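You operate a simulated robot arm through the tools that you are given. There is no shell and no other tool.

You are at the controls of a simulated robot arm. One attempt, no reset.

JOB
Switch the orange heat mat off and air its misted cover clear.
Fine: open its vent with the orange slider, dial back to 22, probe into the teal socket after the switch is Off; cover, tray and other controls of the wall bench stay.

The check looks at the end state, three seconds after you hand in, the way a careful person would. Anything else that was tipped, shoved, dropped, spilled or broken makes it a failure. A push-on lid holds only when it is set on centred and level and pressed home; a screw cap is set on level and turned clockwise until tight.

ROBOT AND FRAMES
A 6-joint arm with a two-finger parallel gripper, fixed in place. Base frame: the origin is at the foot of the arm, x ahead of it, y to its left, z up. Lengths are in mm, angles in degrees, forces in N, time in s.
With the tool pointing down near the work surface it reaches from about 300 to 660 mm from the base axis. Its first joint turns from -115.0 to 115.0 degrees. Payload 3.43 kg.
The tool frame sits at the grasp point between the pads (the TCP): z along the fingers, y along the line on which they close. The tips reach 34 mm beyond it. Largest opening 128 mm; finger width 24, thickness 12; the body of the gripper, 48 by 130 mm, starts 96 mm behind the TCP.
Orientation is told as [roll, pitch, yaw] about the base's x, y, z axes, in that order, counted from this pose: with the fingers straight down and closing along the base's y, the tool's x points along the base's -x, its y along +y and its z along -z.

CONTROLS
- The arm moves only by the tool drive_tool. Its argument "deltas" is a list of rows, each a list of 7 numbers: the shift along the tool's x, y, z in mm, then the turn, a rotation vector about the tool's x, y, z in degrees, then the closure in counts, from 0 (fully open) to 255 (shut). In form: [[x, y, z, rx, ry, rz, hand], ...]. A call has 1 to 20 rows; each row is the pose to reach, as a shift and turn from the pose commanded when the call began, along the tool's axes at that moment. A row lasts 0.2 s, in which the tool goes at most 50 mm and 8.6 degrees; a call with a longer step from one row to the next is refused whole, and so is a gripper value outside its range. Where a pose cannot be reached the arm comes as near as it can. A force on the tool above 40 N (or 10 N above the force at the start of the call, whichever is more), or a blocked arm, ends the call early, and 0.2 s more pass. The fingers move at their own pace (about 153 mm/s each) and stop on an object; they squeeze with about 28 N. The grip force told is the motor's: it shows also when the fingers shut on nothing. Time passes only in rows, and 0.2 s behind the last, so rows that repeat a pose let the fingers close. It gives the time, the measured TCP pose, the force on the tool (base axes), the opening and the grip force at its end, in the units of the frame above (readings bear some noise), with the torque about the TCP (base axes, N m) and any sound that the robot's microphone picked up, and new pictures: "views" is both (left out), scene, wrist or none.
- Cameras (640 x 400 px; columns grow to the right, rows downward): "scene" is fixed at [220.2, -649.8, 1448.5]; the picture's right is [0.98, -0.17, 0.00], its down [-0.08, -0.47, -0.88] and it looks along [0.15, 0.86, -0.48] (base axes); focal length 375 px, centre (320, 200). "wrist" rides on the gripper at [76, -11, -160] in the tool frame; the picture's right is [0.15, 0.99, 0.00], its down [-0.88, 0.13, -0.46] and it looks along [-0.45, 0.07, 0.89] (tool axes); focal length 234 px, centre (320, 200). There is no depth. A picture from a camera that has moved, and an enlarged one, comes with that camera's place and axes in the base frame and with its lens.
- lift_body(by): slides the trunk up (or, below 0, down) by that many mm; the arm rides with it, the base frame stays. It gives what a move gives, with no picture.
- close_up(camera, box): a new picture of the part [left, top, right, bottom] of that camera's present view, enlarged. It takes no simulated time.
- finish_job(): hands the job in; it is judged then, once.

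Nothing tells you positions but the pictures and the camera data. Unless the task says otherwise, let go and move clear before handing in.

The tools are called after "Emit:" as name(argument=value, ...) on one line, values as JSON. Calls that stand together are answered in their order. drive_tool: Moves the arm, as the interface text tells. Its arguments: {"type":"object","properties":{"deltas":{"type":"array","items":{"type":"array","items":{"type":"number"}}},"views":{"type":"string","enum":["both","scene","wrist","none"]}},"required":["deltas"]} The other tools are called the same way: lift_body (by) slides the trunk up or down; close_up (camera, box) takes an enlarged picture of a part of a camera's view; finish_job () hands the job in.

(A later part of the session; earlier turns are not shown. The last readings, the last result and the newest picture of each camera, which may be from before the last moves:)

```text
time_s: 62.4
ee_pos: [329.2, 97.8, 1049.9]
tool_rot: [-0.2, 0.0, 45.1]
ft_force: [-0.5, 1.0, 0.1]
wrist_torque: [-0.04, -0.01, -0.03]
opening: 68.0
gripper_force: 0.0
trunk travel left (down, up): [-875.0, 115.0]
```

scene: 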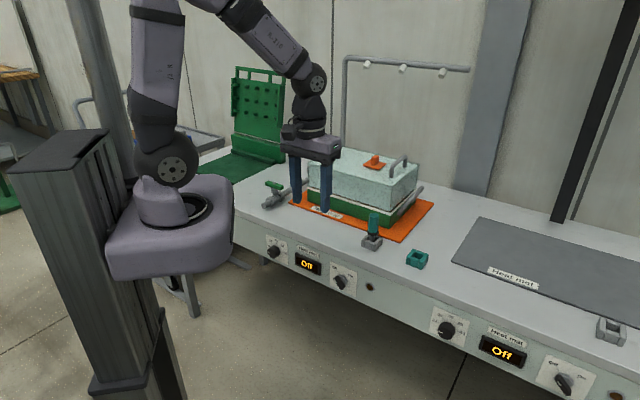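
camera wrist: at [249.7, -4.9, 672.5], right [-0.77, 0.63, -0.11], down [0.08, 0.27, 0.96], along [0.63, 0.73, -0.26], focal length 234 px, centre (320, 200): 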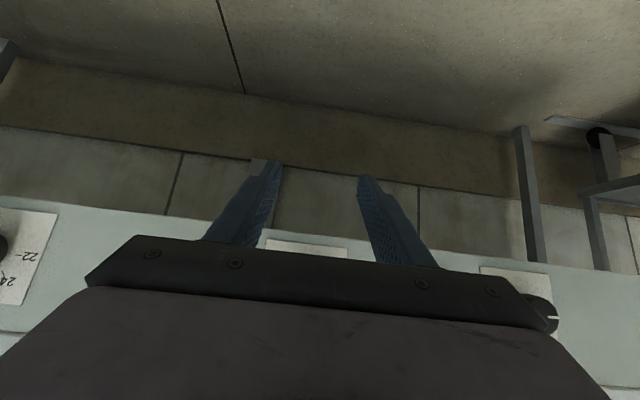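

The wrist is unwound and the tool is vertical again. Now I'll go up and over to look straight at the slider on the cover.

Emit:
drive_tool(deltas=[[0, 0, -35, 0, 0, 0, 0], [0, 0, -70, 0, 0, 0, 0], [0, 0, -105, 0, 0, 0, 0], [0, 0, -130, 0, 0, 0, 0], [-40, 4, -130, 0, 0, 0, 0], [-80, 8, -130, 0, 0, 0, 0], [-120, 12, -130, 0, 0, 0, 0], [-160, 16, -130, 0, 0, 0, 0], [-200, 20, -130, 0, 0, 0, 0], [-240, 24, -130, 0, 0, 0, 0], [-240, 24, -130, 0, 0, 0, 0]], views="both")

Emit:
close_up(camera="wrist", box=[200, 100, 440, 250])

```text
time_s: 64.8
ee_pos: [479.8, 283.5, 1181.6]
tool_rot: [-0.1, 0.0, 45.0]
ft_force: [-0.3, -1.0, -0.5]
wrist_torque: [0.01, 0.02, 0.0]
opening: 128.0
gripper_force: 0.0
trunk travel left (down, up): [-875.0, 115.0]
camera wrist: at [434.4, 224.2, 1341.1], right [-0.8, 0.6, 0.0], down [0.53, 0.72, 0.46], along [0.27, 0.36, -0.89], focal length 234 px, centre (320, 200)
```

scene: 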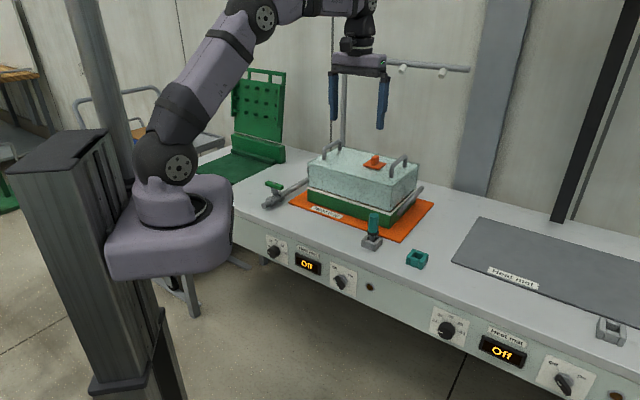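
wrist: 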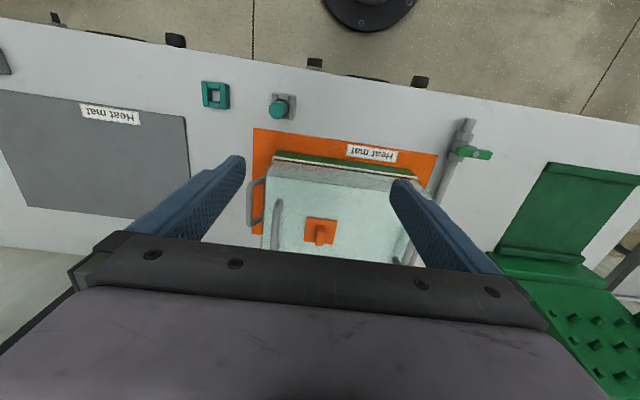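

```text
2.67 times, centred on (320, 175) of wrist
camera zoom: at [434.4, 224.2, 1341.1], right [-0.8, 0.6, 0.0], down [0.53, 0.72, 0.46], along [0.27, 0.36, -0.89], focal length 624 px, centre (320, 267)
```

zoom: 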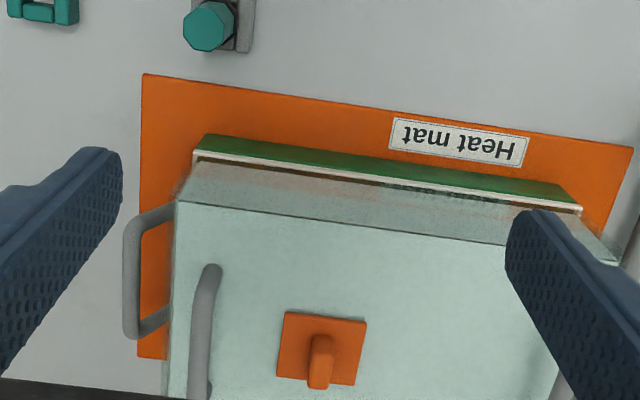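

Emit:
close_up(camera="wrist", box=[280, 190, 360, 240])

Emit:
close_up(camera="scene", box=[350, 145, 398, 175])

Emit:
close_up(camera="scene", box=[300, 140, 428, 220])

```text
8.00 times, centred on (320, 215) of wrist
camera zoom: at [434.4, 224.2, 1341.1], right [-0.8, 0.6, 0.0], down [0.53, 0.72, 0.46], along [0.27, 0.36, -0.89], focal length 1873 px, centre (320, 80)
```

zoom: 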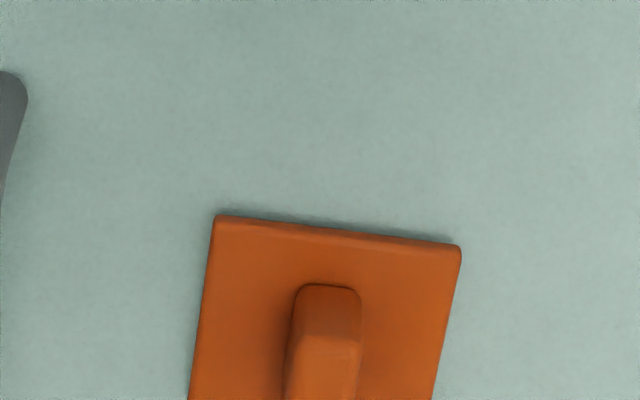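

```text
13.33 times, centred on (374, 160) of scene
camera zoom: at [220.2, -649.8, 1448.5], right [0.98, -0.17, 0.0], down [-0.08, -0.47, -0.88], along [0.15, 0.86, -0.48], focal length 4999 px, centre (-400, 733)
```

zoom: 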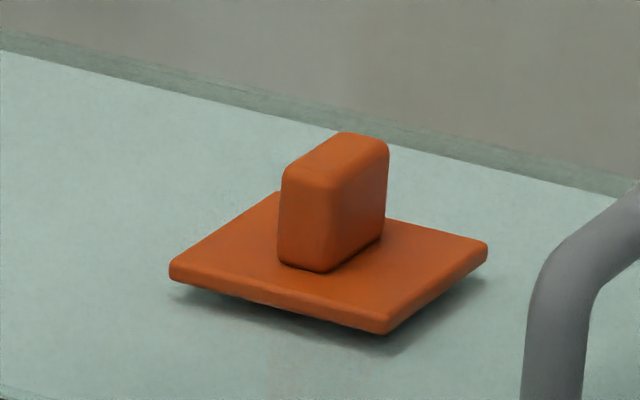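

```text
5.00 times, centred on (364, 180) of scene
camera zoom: at [220.2, -649.8, 1448.5], right [0.98, -0.17, 0.0], down [-0.08, -0.47, -0.88], along [0.15, 0.86, -0.48], focal length 1875 px, centre (100, 300)
```

zoom: 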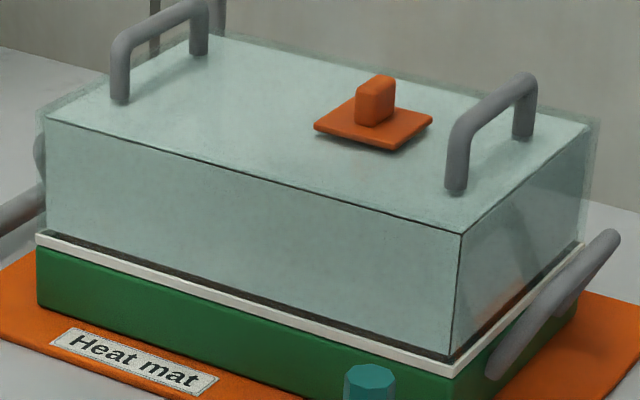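

The slider's tab is thin along the bench direction and the plate is centred front to back but offset right, so it should slide left towards the open area. Its centre is near (592,437,958). I'll tilt the closed gripper 40° forward and position it above the gap between the tab and the right handle.

Emit:
drive_tool(deltas=[[-27, -0.7, 15, 0, -6.7, -0.1, 255], [-55, -1.4, 30, 0, -13.3, -0.2, 255], [-83, -2.1, 45, 0, -20, -0.4, 255], [-110, -2.8, 60, 0, -26.7, -0.5, 255], [-138, -3.5, 75, 0, -33.3, -0.6, 255], [-166, -4.3, 89.6, 0, -40, -0.7, 255], [-166, -4.3, 89.6, 0, -40, -0.7, 255]], views="both")

Emit:
close_up(camera="scene", box=[300, 100, 460, 200])

Emit:
close_up(camera="wrist", box=[240, 90, 400, 190])

```text
time_s: 66.4
ee_pos: [602.8, 399.1, 1091.5]
tool_rot: [-0.7, -40.1, 46.1]
ft_force: [0.2, 0.4, -0.2]
wrist_torque: [-0.05, -0.03, -0.01]
opening: 0.2
gripper_force: 28.1
trunk travel left (down, up): [-875.0, 115.0]
camera wrist: at [497.7, 277.1, 1163.4], right [-0.79, 0.61, -0.1], down [0.17, 0.37, 0.91], along [0.6, 0.7, -0.39], focal length 234 px, centre (320, 200)
```

scene: 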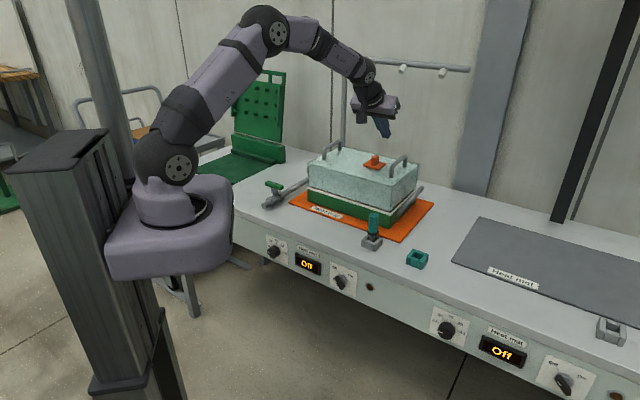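
wrist: 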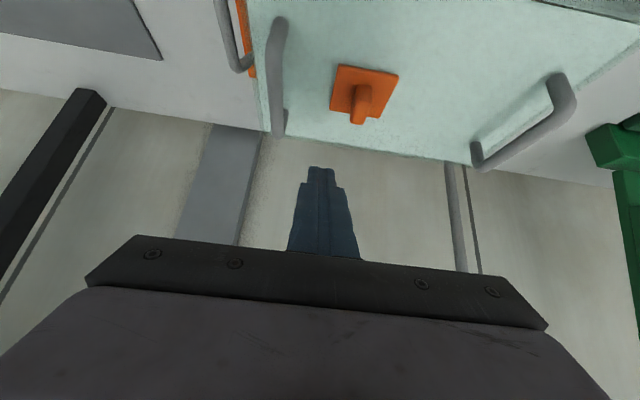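

```text
4.00 times, centred on (380, 150) of scene
camera zoom: at [220.2, -649.8, 1448.5], right [0.98, -0.17, 0.0], down [-0.08, -0.47, -0.88], along [0.15, 0.86, -0.48], focal length 1500 px, centre (80, 400)
```

zoom: 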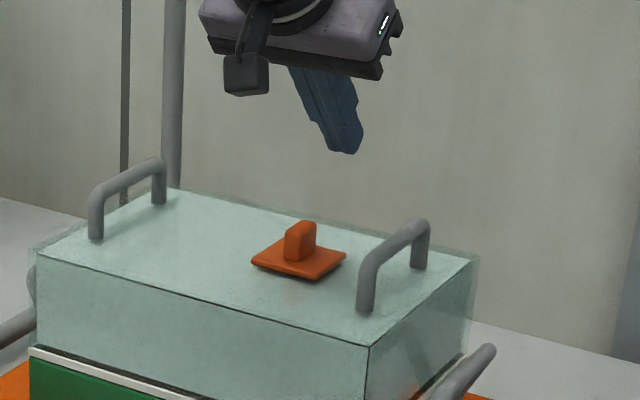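

```text
4.00 times, centred on (320, 140) of wrist
camera zoom: at [497.7, 277.1, 1163.4], right [-0.79, 0.61, -0.1], down [0.17, 0.37, 0.91], along [0.6, 0.7, -0.39], focal length 937 px, centre (320, 440)
```

zoom: 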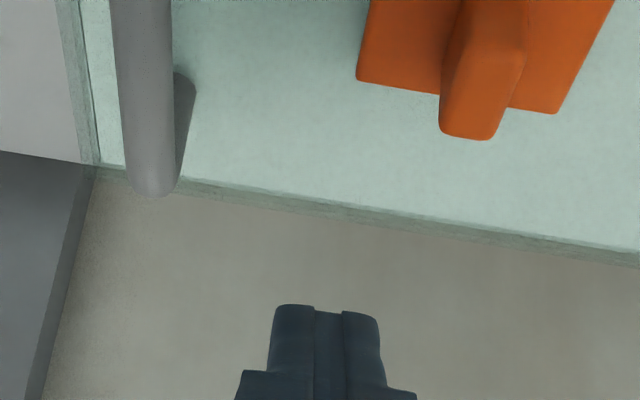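

Emit:
drive_tool(deltas=[[16, 0, 19, 0, 0, 0, 255], [32, 0, 38, 0, 0, 0, 255], [46, 0, 55, 0, 0, 0, 255], [53, 0, 63, 0, 0, 0, 255], [53, 0, 63, 0, 0, 0, 255]], views="both")

Emit:
close_up(camera="scene", box=[340, 130, 420, 180])

Emit:
close_up(camera="wrist", box=[240, 90, 400, 190])

```text
time_s: 67.6
ee_pos: [607.2, 401.0, 1007.5]
tool_rot: [-0.6, -40.0, 46.1]
ft_force: [0.2, 0.1, 0.0]
wrist_torque: [0.01, 0.0, 0.02]
opening: 0.0
gripper_force: 27.9
trunk travel left (down, up): [-875.0, 115.0]
camera wrist: at [502.7, 279.6, 1081.2], right [-0.79, 0.61, -0.1], down [0.17, 0.37, 0.91], along [0.6, 0.7, -0.39], focal length 234 px, centre (320, 200)
```

scene: 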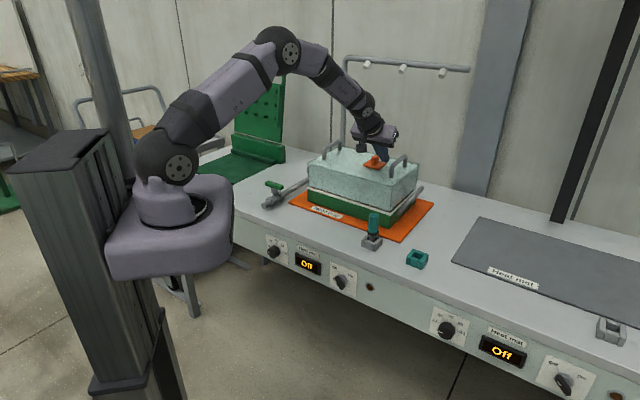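
wrist: 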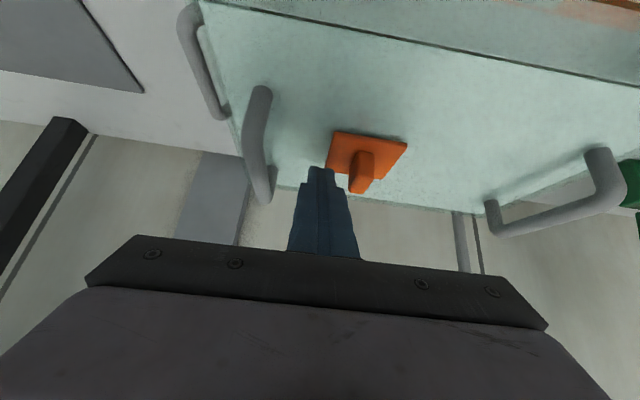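

```text
8.00 times, centred on (380, 155) of scene
camera zoom: at [220.2, -649.8, 1448.5], right [0.98, -0.17, 0.0], down [-0.08, -0.47, -0.88], along [0.15, 0.86, -0.48], focal length 3000 px, centre (-160, 560)
```

zoom: 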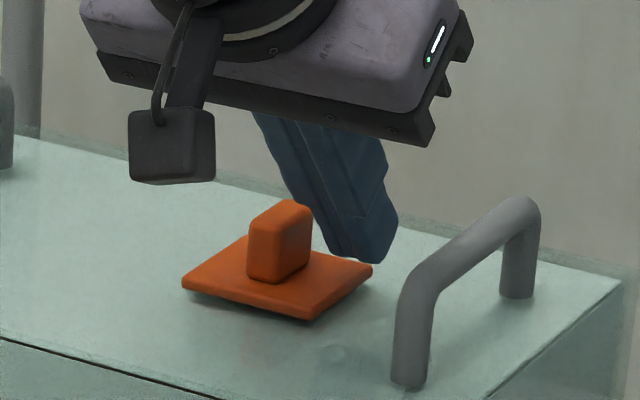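

```text
4.00 times, centred on (320, 140) of wrist
camera zoom: at [502.7, 279.6, 1081.2], right [-0.79, 0.61, -0.1], down [0.17, 0.37, 0.91], along [0.6, 0.7, -0.39], focal length 937 px, centre (320, 440)
```

zoom: 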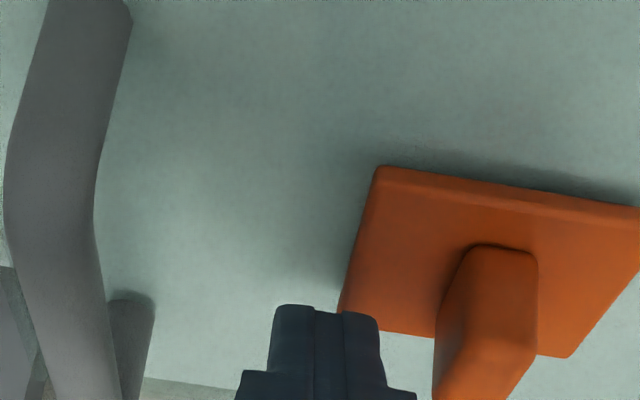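

Emit:
drive_tool(deltas=[[9.3, 0, -1.3, 0, 0, 0, 255], [9.3, 6, -1.3, 0, 0, 0, 255], [9.3, 11, -1.3, 0, 0, 0, 255], [9.3, 14, -1.3, 0, 0, 0, 255], [9.3, 17, -1.3, 0, 0, 0, 255], [9.3, 19, -1.3, 0, 0, 0, 255]], views="both")

Emit:
close_up(camera="scene", box=[340, 130, 420, 180])

Emit:
close_up(camera="wrist", box=[240, 90, 400, 190])

```text
time_s: 69.0
ee_pos: [585.4, 406.5, 1005.1]
tool_rot: [-0.6, -40.1, 46.1]
ft_force: [1.3, 0.1, 0.4]
wrist_torque: [-0.04, -0.01, 0.0]
opening: 0.1
gripper_force: 28.2
trunk travel left (down, up): [-875.0, 115.0]
camera wrist: at [481.0, 286.1, 1077.4], right [-0.79, 0.61, -0.1], down [0.17, 0.37, 0.91], along [0.6, 0.7, -0.39], focal length 234 px, centre (320, 200)
```

scene: 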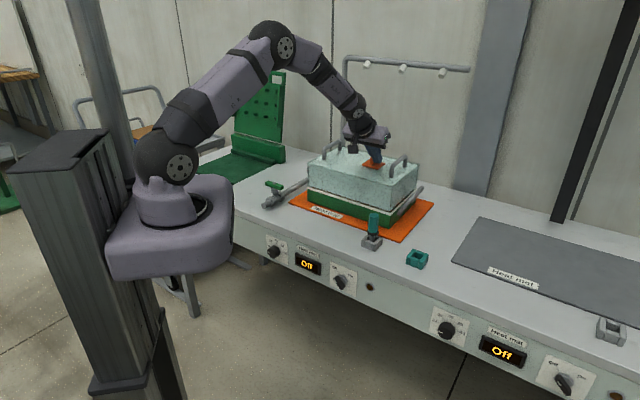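
wrist: 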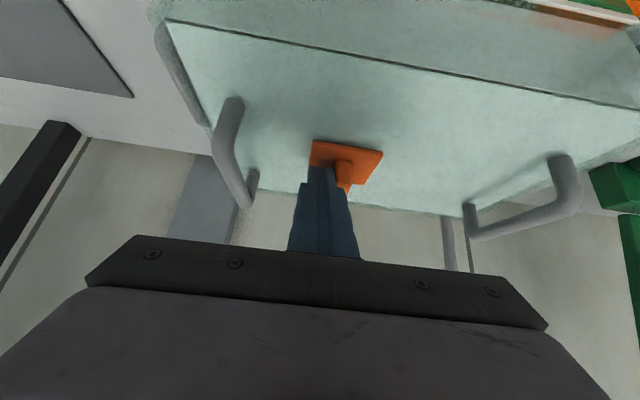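

```text
8.00 times, centred on (380, 155) of scene
camera zoom: at [220.2, -649.8, 1448.5], right [0.98, -0.17, 0.0], down [-0.08, -0.47, -0.88], along [0.15, 0.86, -0.48], focal length 3000 px, centre (-160, 560)
```

zoom: 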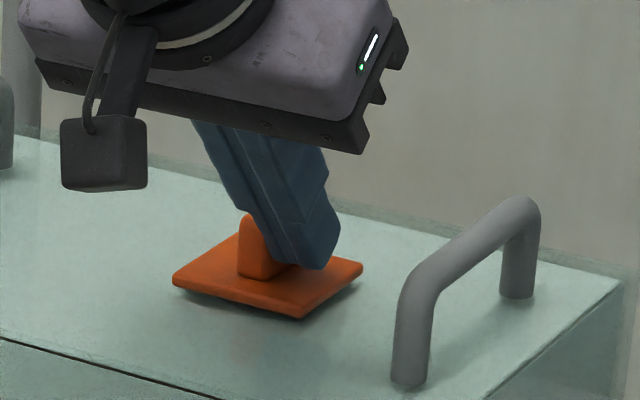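

```text
4.00 times, centred on (320, 140) of wrist
camera zoom: at [481.0, 286.1, 1077.4], right [-0.79, 0.61, -0.1], down [0.17, 0.37, 0.91], along [0.6, 0.7, -0.39], focal length 937 px, centre (320, 440)
```

zoom: 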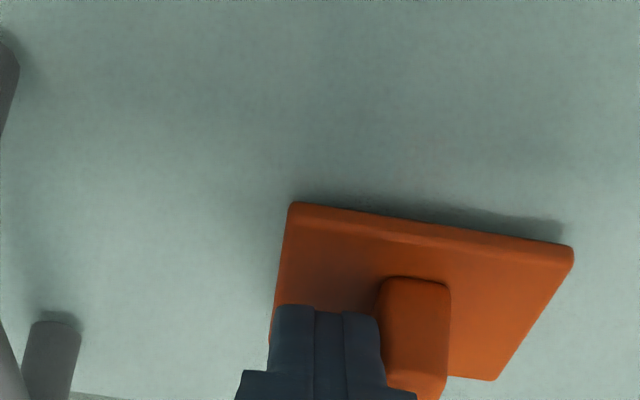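

The slider moved left with almost no resistance and the cover stayed put. I'll keep pushing left in small steps.

Emit:
drive_tool(deltas=[[0, 2.5, 0, 0, 0, 0, 255], [0, 5, 0, 0, 0, 0, 255], [0, 7.5, 0, 0, 0, 0, 255], [0, 10, 0, 0, 0, 0, 255], [0, 12.5, 0, 0, 0, 0, 255], [0, 15, 0, 0, 0, 0, 255]], views="scene")

Emit:
close_up(camera="scene", box=[340, 130, 420, 180])

Emit:
close_up(camera="wrist", box=[240, 90, 400, 190])

```text
time_s: 70.4
ee_pos: [574.7, 417.3, 1002.0]
tool_rot: [-0.7, -40.0, 46.0]
ft_force: [0.6, 0.3, -0.3]
wrist_torque: [-0.01, 0.0, -0.02]
opening: 0.1
gripper_force: 27.4
trunk travel left (down, up): [-875.0, 115.0]
```

scene: 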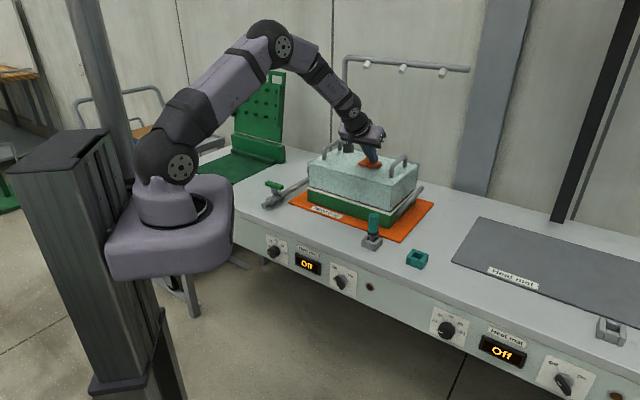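

```text
8.00 times, centred on (380, 155) of scene
camera zoom: at [220.2, -649.8, 1448.5], right [0.98, -0.17, 0.0], down [-0.08, -0.47, -0.88], along [0.15, 0.86, -0.48], focal length 3000 px, centre (-160, 560)
```

zoom: 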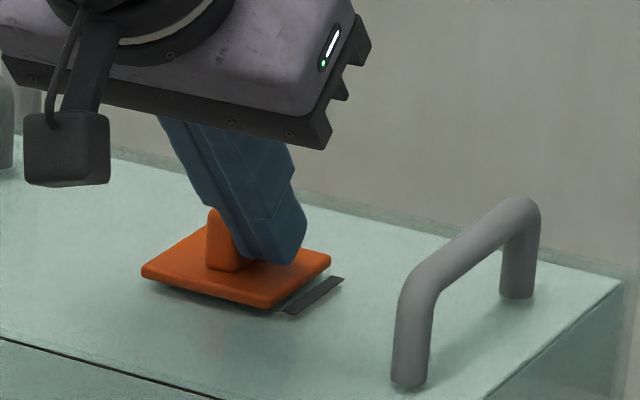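

```text
4.00 times, centred on (320, 140) of wrist
camera zoom: at [470.5, 295.8, 1076.1], right [-0.79, 0.61, -0.1], down [0.17, 0.37, 0.91], along [0.6, 0.7, -0.39], focal length 937 px, centre (320, 440)
```

zoom: 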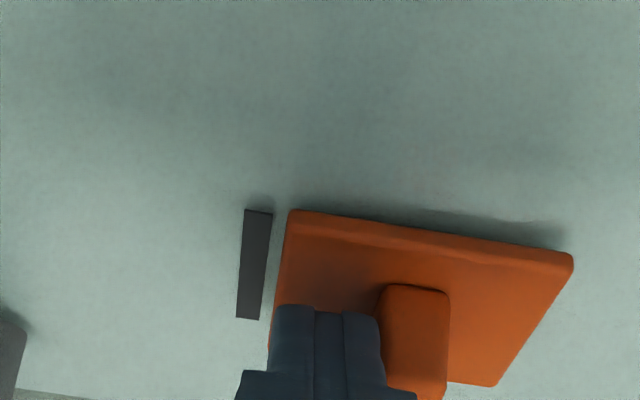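

Dark vent slots are appearing. Continuing.

Emit:
drive_tool(deltas=[[0, 2.5, 0, 0, 0, 0, 255], [0, 5, 0, 0, 0, 0, 255], [0, 7.5, 0, 0, 0, 0, 255], [0, 10, 0, 0, 0, 0, 255], [0, 12, 0, 0, 0, 0, 255], [0, 14, 0, 0, 0, 0, 255]], views="none")

Emit:
close_up(camera="scene", box=[340, 130, 420, 180])

Emit:
close_up(camera="wrist", box=[240, 90, 400, 190])

```text
time_s: 71.8
ee_pos: [566.1, 426.7, 1002.3]
tool_rot: [-0.5, -40.1, 46.0]
ft_force: [0.0, 0.1, -1.0]
wrist_torque: [0.0, 0.01, -0.03]
opening: 0.1
gripper_force: 27.7
trunk travel left (down, up): [-875.0, 115.0]
```

```text
8.00 times, centred on (380, 155) of scene
camera zoom: at [220.2, -649.8, 1448.5], right [0.98, -0.17, 0.0], down [-0.08, -0.47, -0.88], along [0.15, 0.86, -0.48], focal length 3000 px, centre (-160, 560)
```

zoom: 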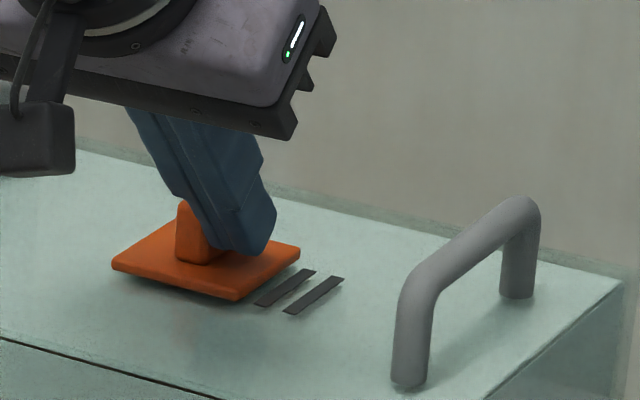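

```text
4.00 times, centred on (320, 140) of wrist
camera zoom: at [460.8, 306.3, 1076.3], right [-0.79, 0.61, -0.1], down [0.17, 0.37, 0.91], along [0.6, 0.7, -0.39], focal length 937 px, centre (320, 440)
```

zoom: 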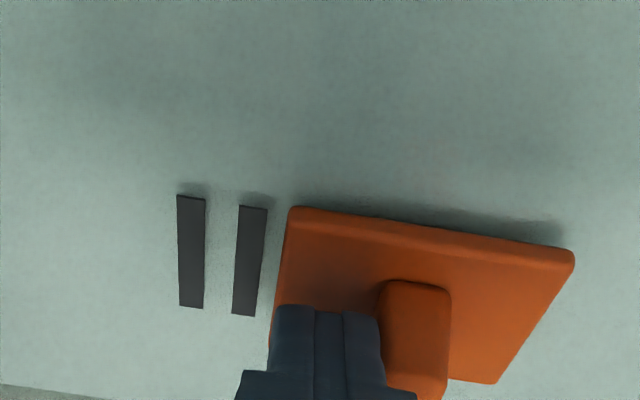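

Emit:
drive_tool(deltas=[[0, 2.5, 0, 0, 0, 0, 255], [0, 5, 0, 0, 0, 0, 255], [0, 7.5, 0, 0, 0, 0, 255], [0, 10, 0, 0, 0, 0, 255], [0, 12, 0, 0, 0, 0, 255], [0, 14, 0, 0, 0, 0, 255]], views="none")

Emit:
close_up(camera="scene", box=[340, 130, 420, 180])

Emit:
close_up(camera="wrist", box=[240, 90, 400, 190])

```text
time_s: 73.2
ee_pos: [555.3, 438.0, 1001.2]
tool_rot: [-0.7, -40.0, 46.2]
ft_force: [-1.0, 0.4, 0.4]
wrist_torque: [0.02, 0.01, 0.03]
opening: 0.3
gripper_force: 28.3
trunk travel left (down, up): [-875.0, 115.0]
```

```text
8.00 times, centred on (380, 155) of scene
camera zoom: at [220.2, -649.8, 1448.5], right [0.98, -0.17, 0.0], down [-0.08, -0.47, -0.88], along [0.15, 0.86, -0.48], focal length 3000 px, centre (-160, 560)
```

zoom: 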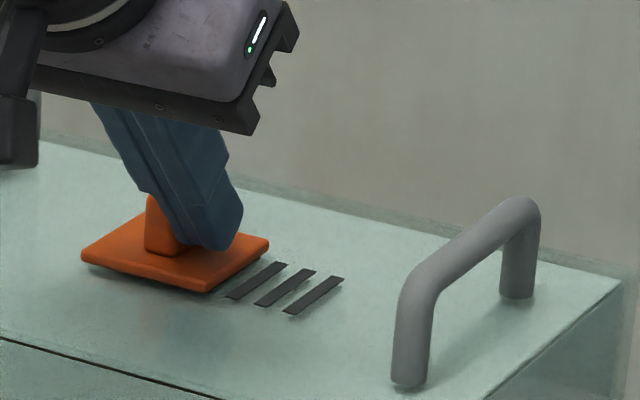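

```text
4.00 times, centred on (320, 140) of wrist
camera zoom: at [449.9, 315.8, 1075.5], right [-0.79, 0.61, -0.1], down [0.17, 0.37, 0.91], along [0.59, 0.7, -0.39], focal length 937 px, centre (320, 440)
```

zoom: 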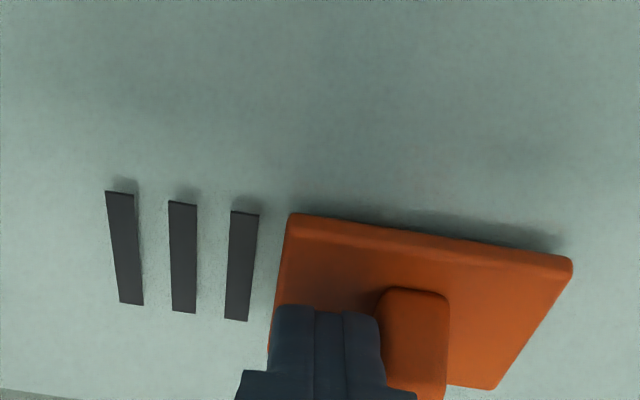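

Three slots are open. I'll continue gently to see whether there is a fourth slot or an end stop.

Emit:
drive_tool(deltas=[[0, 2, 0, 0, 0, 0, 255], [0, 4, 0, 0, 0, 0, 255], [0, 6, 0, 0, 0, 0, 255], [0, 8, 0, 0, 0, 0, 255]], views="none")

Emit:
close_up(camera="scene", box=[340, 130, 420, 180])

Emit:
close_up(camera="wrist", box=[240, 90, 400, 190])

```text
time_s: 74.2
ee_pos: [549.3, 442.7, 1002.3]
tool_rot: [-0.6, -39.9, 46.0]
ft_force: [0.2, -0.3, 0.0]
wrist_torque: [0.01, 0.0, 0.03]
opening: 0.0
gripper_force: 28.2
trunk travel left (down, up): [-875.0, 115.0]
```

```text
8.00 times, centred on (380, 155) of scene
camera zoom: at [220.2, -649.8, 1448.5], right [0.98, -0.17, 0.0], down [-0.08, -0.47, -0.88], along [0.15, 0.86, -0.48], focal length 3000 px, centre (-160, 560)
```

zoom: 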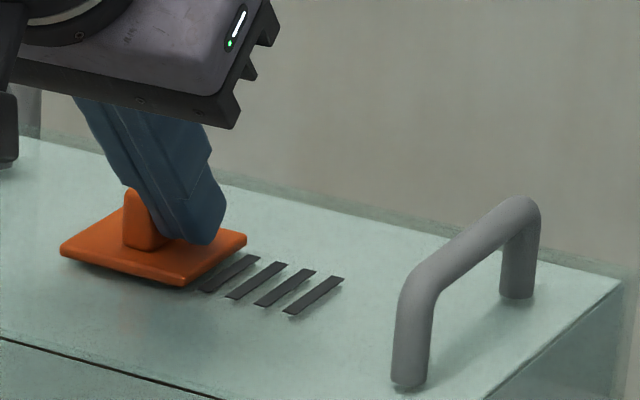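

```text
4.00 times, centred on (320, 140) of wrist
camera zoom: at [444.1, 321.3, 1076.3], right [-0.79, 0.61, -0.1], down [0.17, 0.37, 0.91], along [0.6, 0.7, -0.39], focal length 937 px, centre (320, 440)
```

zoom: 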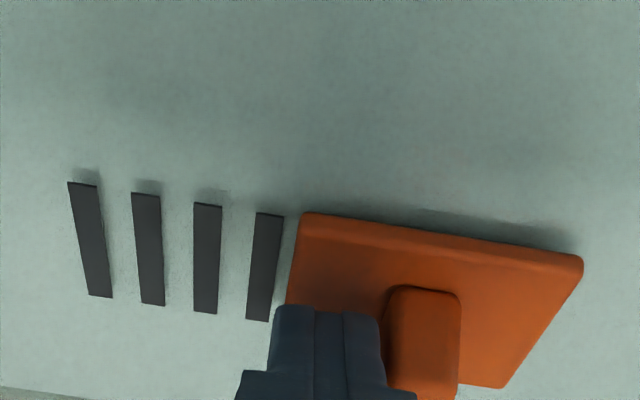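

Four slots are open. I'll nudge a little more to check the end of travel, watching the force.

Emit:
drive_tool(deltas=[[0, 2, 0, 0, 0, 0, 255], [0, 4, 0, 0, 0, 0, 255], [0, 5.5, 0, 0, 0, 0, 255]], views="none")

Emit:
close_up(camera="scene", box=[340, 130, 420, 180])

Emit:
close_up(camera="wrist", box=[240, 90, 400, 190])

```text
time_s: 75.0
ee_pos: [544.2, 446.9, 1003.0]
tool_rot: [-0.6, -40.1, 46.1]
ft_force: [1.4, -1.4, 0.9]
wrist_torque: [-0.01, -0.01, -0.06]
opening: 0.0
gripper_force: 28.0
trunk travel left (down, up): [-875.0, 115.0]
```

```text
8.00 times, centred on (380, 155) of scene
camera zoom: at [220.2, -649.8, 1448.5], right [0.98, -0.17, 0.0], down [-0.08, -0.47, -0.88], along [0.15, 0.86, -0.48], focal length 3000 px, centre (-160, 560)
```

zoom: 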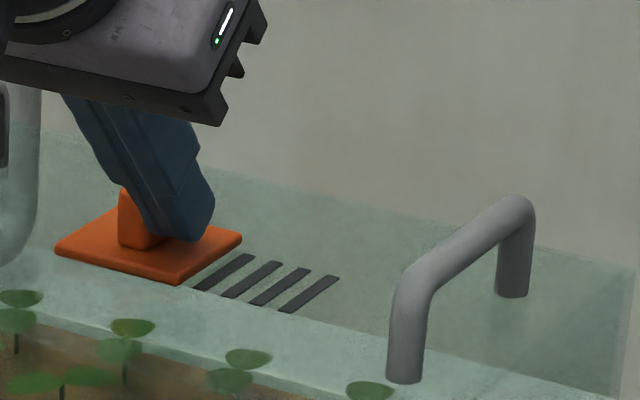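

```text
4.00 times, centred on (320, 140) of wrist
camera zoom: at [440.3, 324.8, 1076.2], right [-0.79, 0.61, -0.1], down [0.17, 0.37, 0.91], along [0.6, 0.7, -0.39], focal length 937 px, centre (320, 440)
```

zoom: 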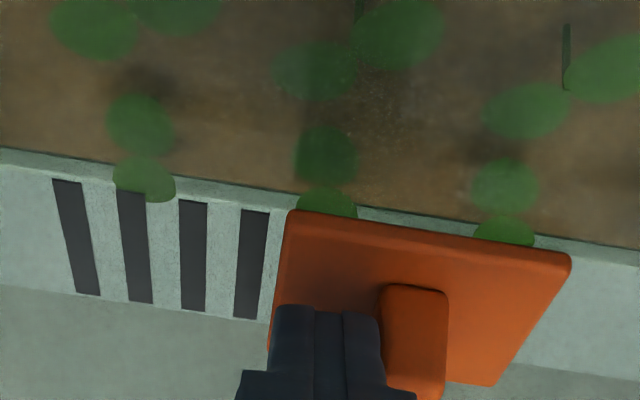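

The cover has cleared and plants are visible inside. It seems to have nudged about 2 mm at the end stop, so I'll back the finger off and compare.

Emit:
drive_tool(deltas=[[0, -4, 0, 0, 0, 0, 255], [0, -8, 0, 0, 0, 0, 255], [-16, -8, -19, 0, 0, 0, 255], [-32, -8, -38, 0, 0, 0, 255], [-64, -8, -76, 0, 0, 0, 255], [-64, -8, -76, 0, 0, 0, 255]], views="both")

Emit:
close_up(camera="scene", box=[340, 130, 420, 180])

Emit:
close_up(camera="scene", box=[300, 140, 428, 220])

```text
time_s: 76.4
ee_pos: [550.2, 441.2, 1103.1]
tool_rot: [-0.6, -40.0, 46.2]
ft_force: [0.7, 1.5, -0.3]
wrist_torque: [-0.07, 0.0, -0.04]
opening: 0.3
gripper_force: 27.7
trunk travel left (down, up): [-875.0, 115.0]
camera wrist: at [446.4, 320.1, 1176.1], right [-0.79, 0.61, -0.1], down [0.17, 0.37, 0.91], along [0.6, 0.7, -0.39], focal length 234 px, centre (320, 200)
```

scene: 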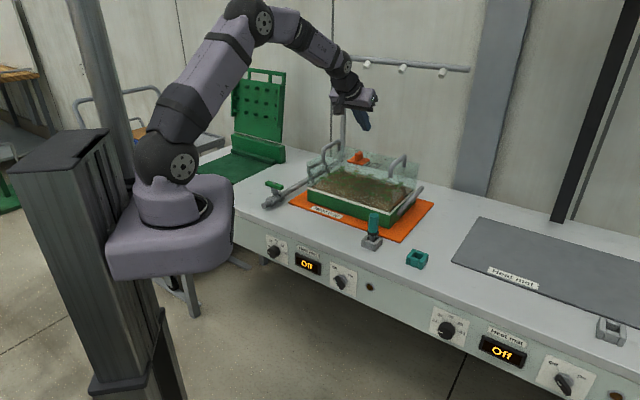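
wrist: 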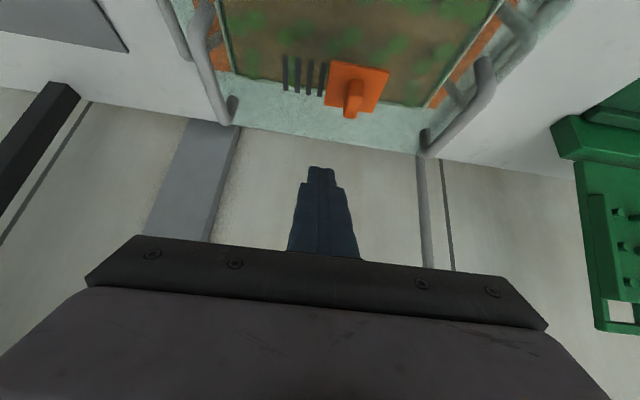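

```text
8.00 times, centred on (380, 155) of scene
camera zoom: at [220.2, -649.8, 1448.5], right [0.98, -0.17, 0.0], down [-0.08, -0.47, -0.88], along [0.15, 0.86, -0.48], focal length 3000 px, centre (-160, 560)
```

zoom: 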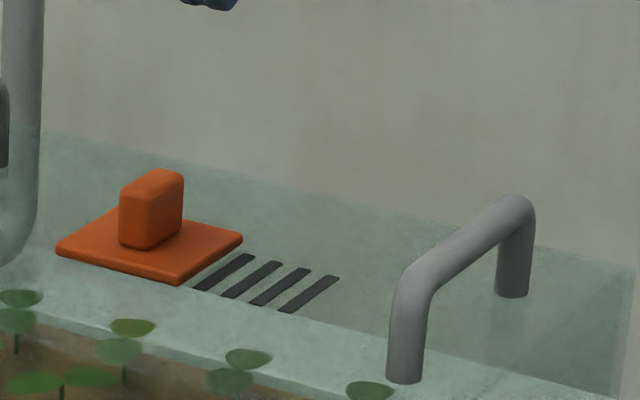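

```text
5.00 times, centred on (364, 180) of scene
camera zoom: at [220.2, -649.8, 1448.5], right [0.98, -0.17, 0.0], down [-0.08, -0.47, -0.88], along [0.15, 0.86, -0.48], focal length 1875 px, centre (100, 300)
```

zoom: 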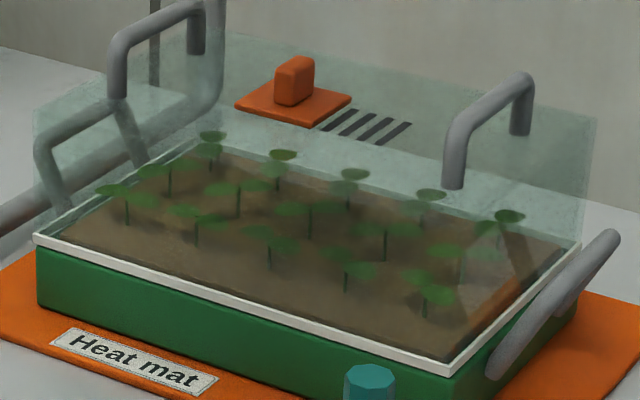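

The vent is fully open and the mist has cleared; the cover moved only about 2 mm and is seated. Now the probe. I'll retract, go vertical, and get a good view of the probe and the teal socket.

Emit:
drive_tool(deltas=[[26, -25, -21.5, -0.1, 5, 0, 150], [51, -51, -43, -0.1, 10, 0, 150], [77, -76, -64.6, -0.2, 15, 0, 150], [103, -102, -86, -0.3, 20, 0, 150], [128, -127, -108, -0.4, 25, 0, 150], [154, -153, -129, -0.4, 30, 0, 150], [180, -178, -151, -0.5, 35, 0, 150], [205, -204, -172, -0.6, 40, 0, 150], [228, -204, -145, -0.6, 40, 0, 150], [250, -204, -119, -0.6, 40, 0, 150], [271, -204, -93, -0.6, 40, 0, 150], [271, -204, -93, -0.6, 40, 0, 150]], views="both")

Emit:
close_up(camera="wrist", box=[160, 80, 480, 280])

Emit:
close_up(camera="scene", box=[350, 205, 446, 265])

```text
time_s: 79.0
ee_pos: [511.2, 107.5, 1002.4]
tool_rot: [0.0, -0.1, 45.9]
ft_force: [-0.2, 0.0, 0.4]
wrist_torque: [-0.04, -0.02, -0.07]
opening: 52.5
gripper_force: 0.1
trunk travel left (down, up): [-875.0, 115.0]
camera wrist: at [466.9, 44.8, 1160.5], right [-0.81, 0.58, 0.0], down [0.52, 0.72, 0.46], along [0.27, 0.37, -0.89], focal length 234 px, centre (320, 200)
```

scene: 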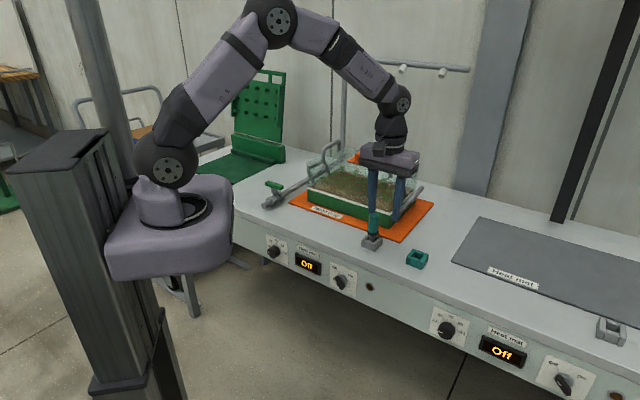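
wrist: 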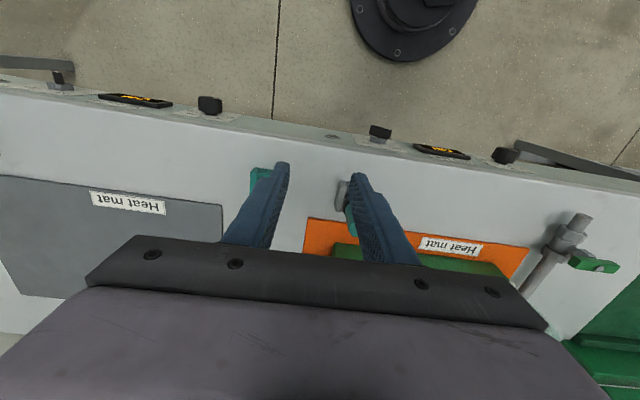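

```text
2.00 times, centred on (320, 180) of wrist
camera zoom: at [466.9, 44.8, 1160.5], right [-0.81, 0.58, 0.0], down [0.52, 0.72, 0.46], along [0.27, 0.37, -0.89], focal length 468 px, centre (320, 240)
```

zoom: 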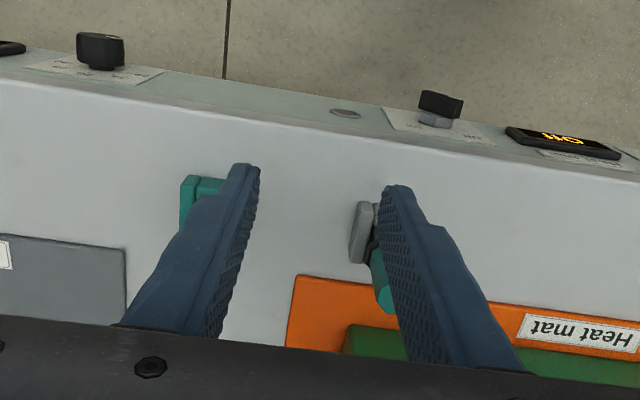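

```text
6.67 times, centred on (398, 235) of scene
camera zoom: at [220.2, -649.8, 1448.5], right [0.98, -0.17, 0.0], down [-0.08, -0.47, -0.88], along [0.15, 0.86, -0.48], focal length 2500 px, centre (-200, -33)
```

zoom: 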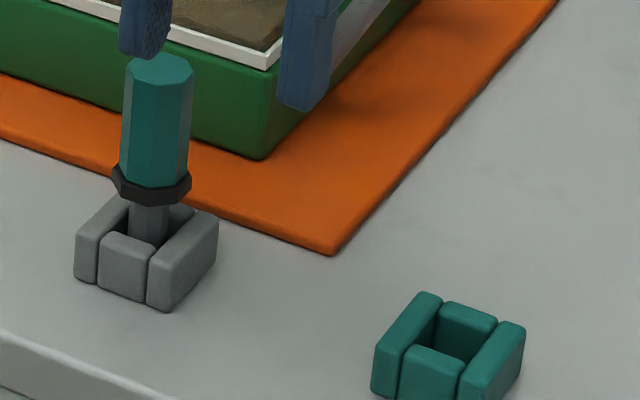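

Emit:
drive_tool(deltas=[[0, 34, 0, 0, 0, 0.2, 0], [0, 67, 0, 0, 0, 0.2, 0], [0, 67, 0, 0, 0, 0.2, 0], [0, 67, 0, 0, 0, 0.2, 0]], views="wrist")

Emit:
close_up(camera="wrist", box=[220, 130, 420, 255])

```text
time_s: 80.0
ee_pos: [460.2, 154.2, 1001.6]
tool_rot: [0.1, 0.0, 45.7]
ft_force: [0.2, -0.2, 0.1]
wrist_torque: [0.04, -0.02, -0.01]
opening: 128.0
gripper_force: 0.0
trunk travel left (down, up): [-875.0, 115.0]
camera wrist: at [416.1, 93.3, 1160.8], right [-0.81, 0.59, 0.0], down [0.52, 0.72, 0.46], along [0.27, 0.37, -0.89], focal length 234 px, centre (320, 200)
```

wrist: 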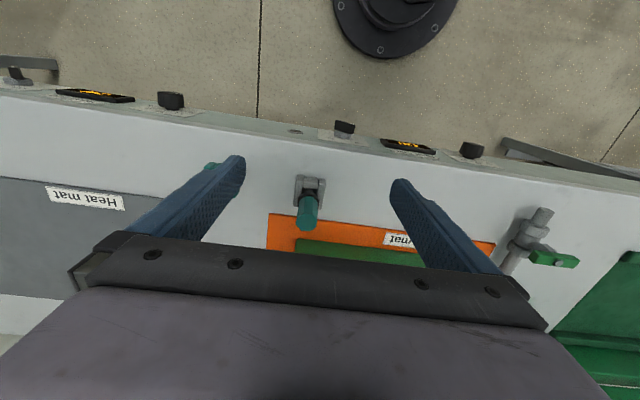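

```text
3.20 times, centred on (320, 192) of wrist
camera zoom: at [416.1, 93.3, 1160.8], right [-0.81, 0.59, 0.0], down [0.52, 0.72, 0.46], along [0.27, 0.37, -0.89], focal length 749 px, centre (320, 224)
```

zoom: 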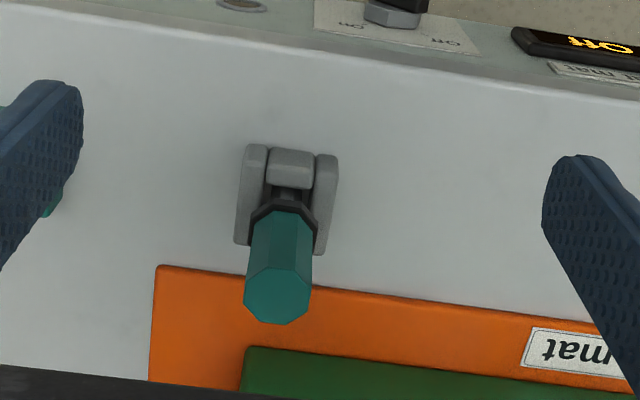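

The probe's handle top is at (527,217,903) and the two cameras agree within 0.5 mm. Next I'll view the teal socket the same way.

Emit:
drive_tool(deltas=[[0, -36, 0, 0, 0, 0, 0], [0, -72, 0, 0, 0, 0, 0], [0, -108, 0, 0, 0, 0, 0], [0, -140, 0, 0, 0, 0, 0], [0, -140, 0, 0, 0, 0, 0]], views="wrist")

Emit:
close_up(camera="wrist", box=[260, 130, 380, 205])

Emit:
close_up(camera="scene", box=[392, 240, 440, 270])

Emit:
close_up(camera="scene", box=[350, 222, 398, 252])

```text
time_s: 81.2
ee_pos: [563.8, 56.1, 1001.1]
tool_rot: [0.1, -0.1, 45.8]
ft_force: [-0.6, -0.3, -0.4]
wrist_torque: [0.02, -0.03, 0.01]
opening: 127.9
gripper_force: 0.0
trunk travel left (down, up): [-875.0, 115.0]
camera wrist: at [518.2, -5.0, 1160.7], right [-0.81, 0.59, 0.0], down [0.52, 0.72, 0.46], along [0.27, 0.37, -0.89], focal length 234 px, centre (320, 200)
```

wrist: 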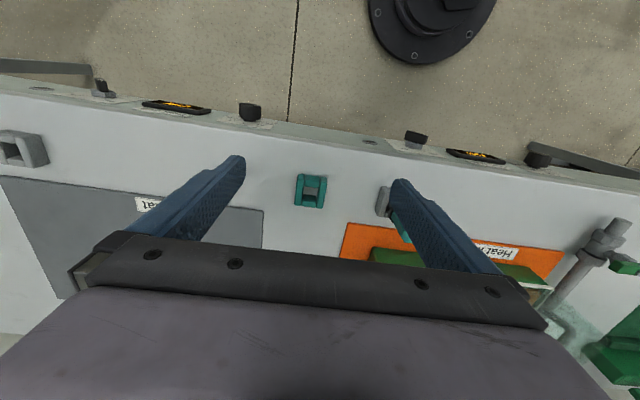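

```text
5.33 times, centred on (320, 168) of wrist
camera zoom: at [518.2, -5.0, 1160.7], right [-0.81, 0.59, 0.0], down [0.52, 0.72, 0.46], along [0.27, 0.37, -0.89], focal length 1249 px, centre (320, 373)
```

zoom: 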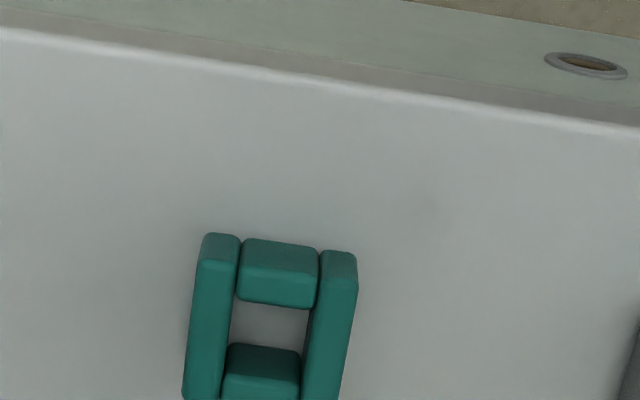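

```text
13.33 times, centred on (416, 255) of scene
camera zoom: at [220.2, -649.8, 1448.5], right [0.98, -0.17, 0.0], down [-0.08, -0.47, -0.88], along [0.15, 0.86, -0.48], focal length 4999 px, centre (-960, -533)
```

zoom: 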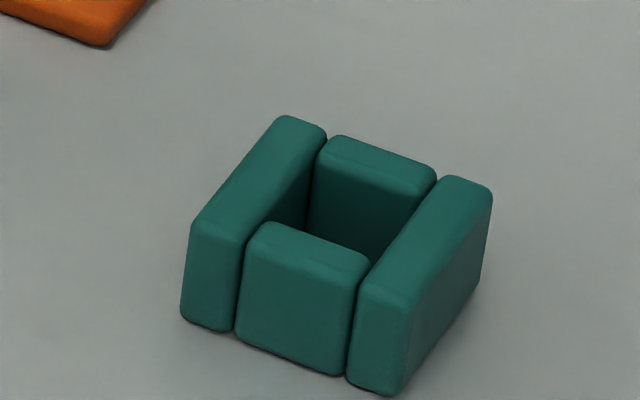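

```text
13.33 times, centred on (374, 237) of scene
camera zoom: at [220.2, -649.8, 1448.5], right [0.98, -0.17, 0.0], down [-0.08, -0.47, -0.88], along [0.15, 0.86, -0.48], focal length 4999 px, centre (-400, -293)
```

zoom: 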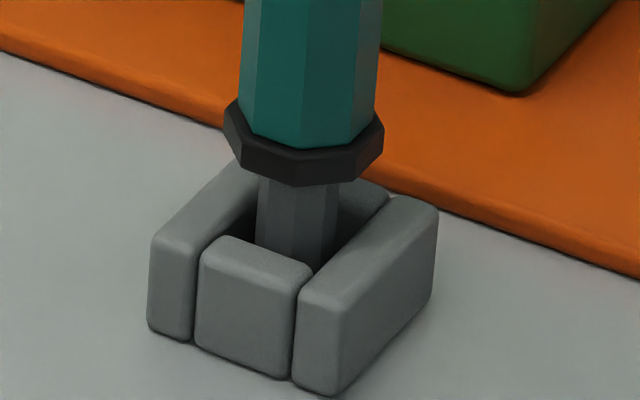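

The socket hole centre is at about (626,118,822), 24 mm square, and the probe shaft is about 17–18 mm. I'll move above the probe.

Emit:
drive_tool(deltas=[[-18, 28, 2, 0, 0, 0, 120], [-36, 55, 4, 0, 0, 0, 120], [-54, 83, 6, 0, 0, 0, 120], [-72, 111, 9, 0, 0, 0, 120], [-89.5, 138.3, 11, 0, 0, 0, 120], [-89.5, 138.3, 11, 0, 0, 0, 120]], views="both")

Emit:
close_up(camera="scene", box=[320, 160, 432, 230])

```text
time_s: 82.6
ee_pos: [526.1, 218.2, 987.2]
tool_rot: [0.1, -0.1, 45.7]
ft_force: [-0.1, 0.4, 0.0]
wrist_torque: [0.05, 0.01, -0.01]
opening: 67.6
gripper_force: 0.0
trunk travel left (down, up): [-875.0, 115.0]
camera wrist: at [481.4, 156.6, 1146.5], right [-0.81, 0.59, 0.0], down [0.52, 0.72, 0.46], along [0.27, 0.37, -0.89], focal length 234 px, centre (320, 200)
```

scene: 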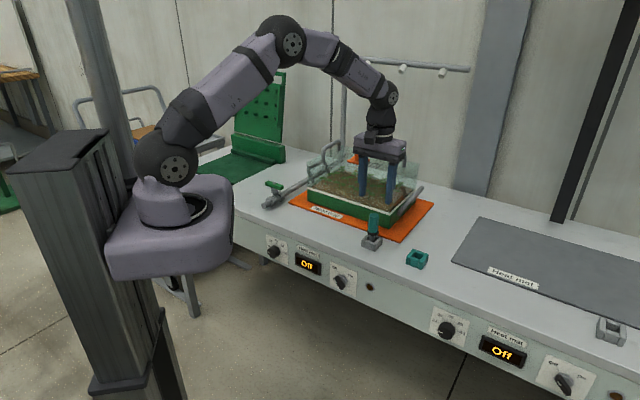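
wrist: 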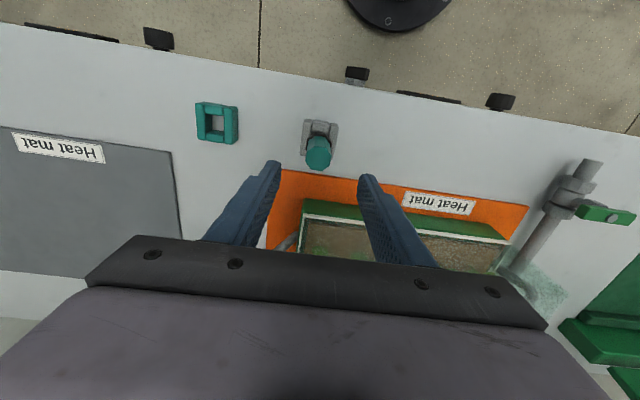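

```text
5.71 times, centred on (376, 195) of scene
camera zoom: at [220.2, -649.8, 1448.5], right [0.98, -0.17, 0.0], down [-0.08, -0.47, -0.88], along [0.15, 0.86, -0.48], focal length 2142 px, centre (0, 229)
```

zoom: 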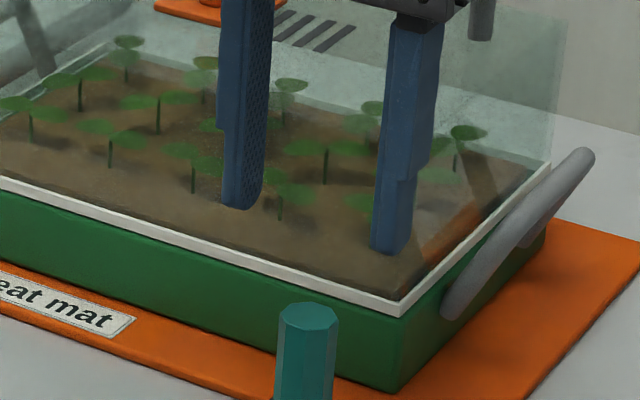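

Emit:
close_up(camera="wrist", box=[270, 110, 370, 172])

```text
6.40 times, centred on (320, 141) of wrist
camera zoom: at [481.4, 156.6, 1146.5], right [-0.81, 0.59, 0.0], down [0.52, 0.72, 0.46], along [0.27, 0.37, -0.89], focal length 1499 px, centre (320, 578)
```

zoom: 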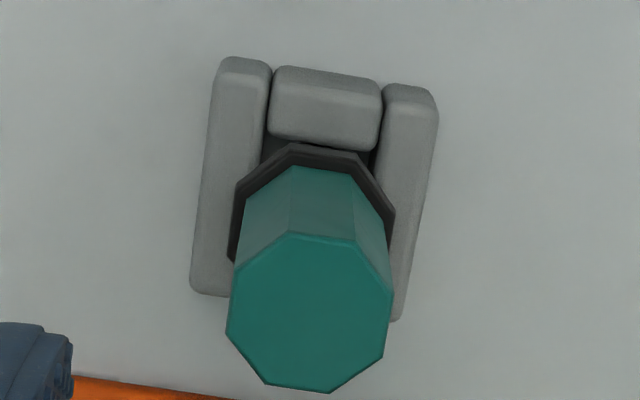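

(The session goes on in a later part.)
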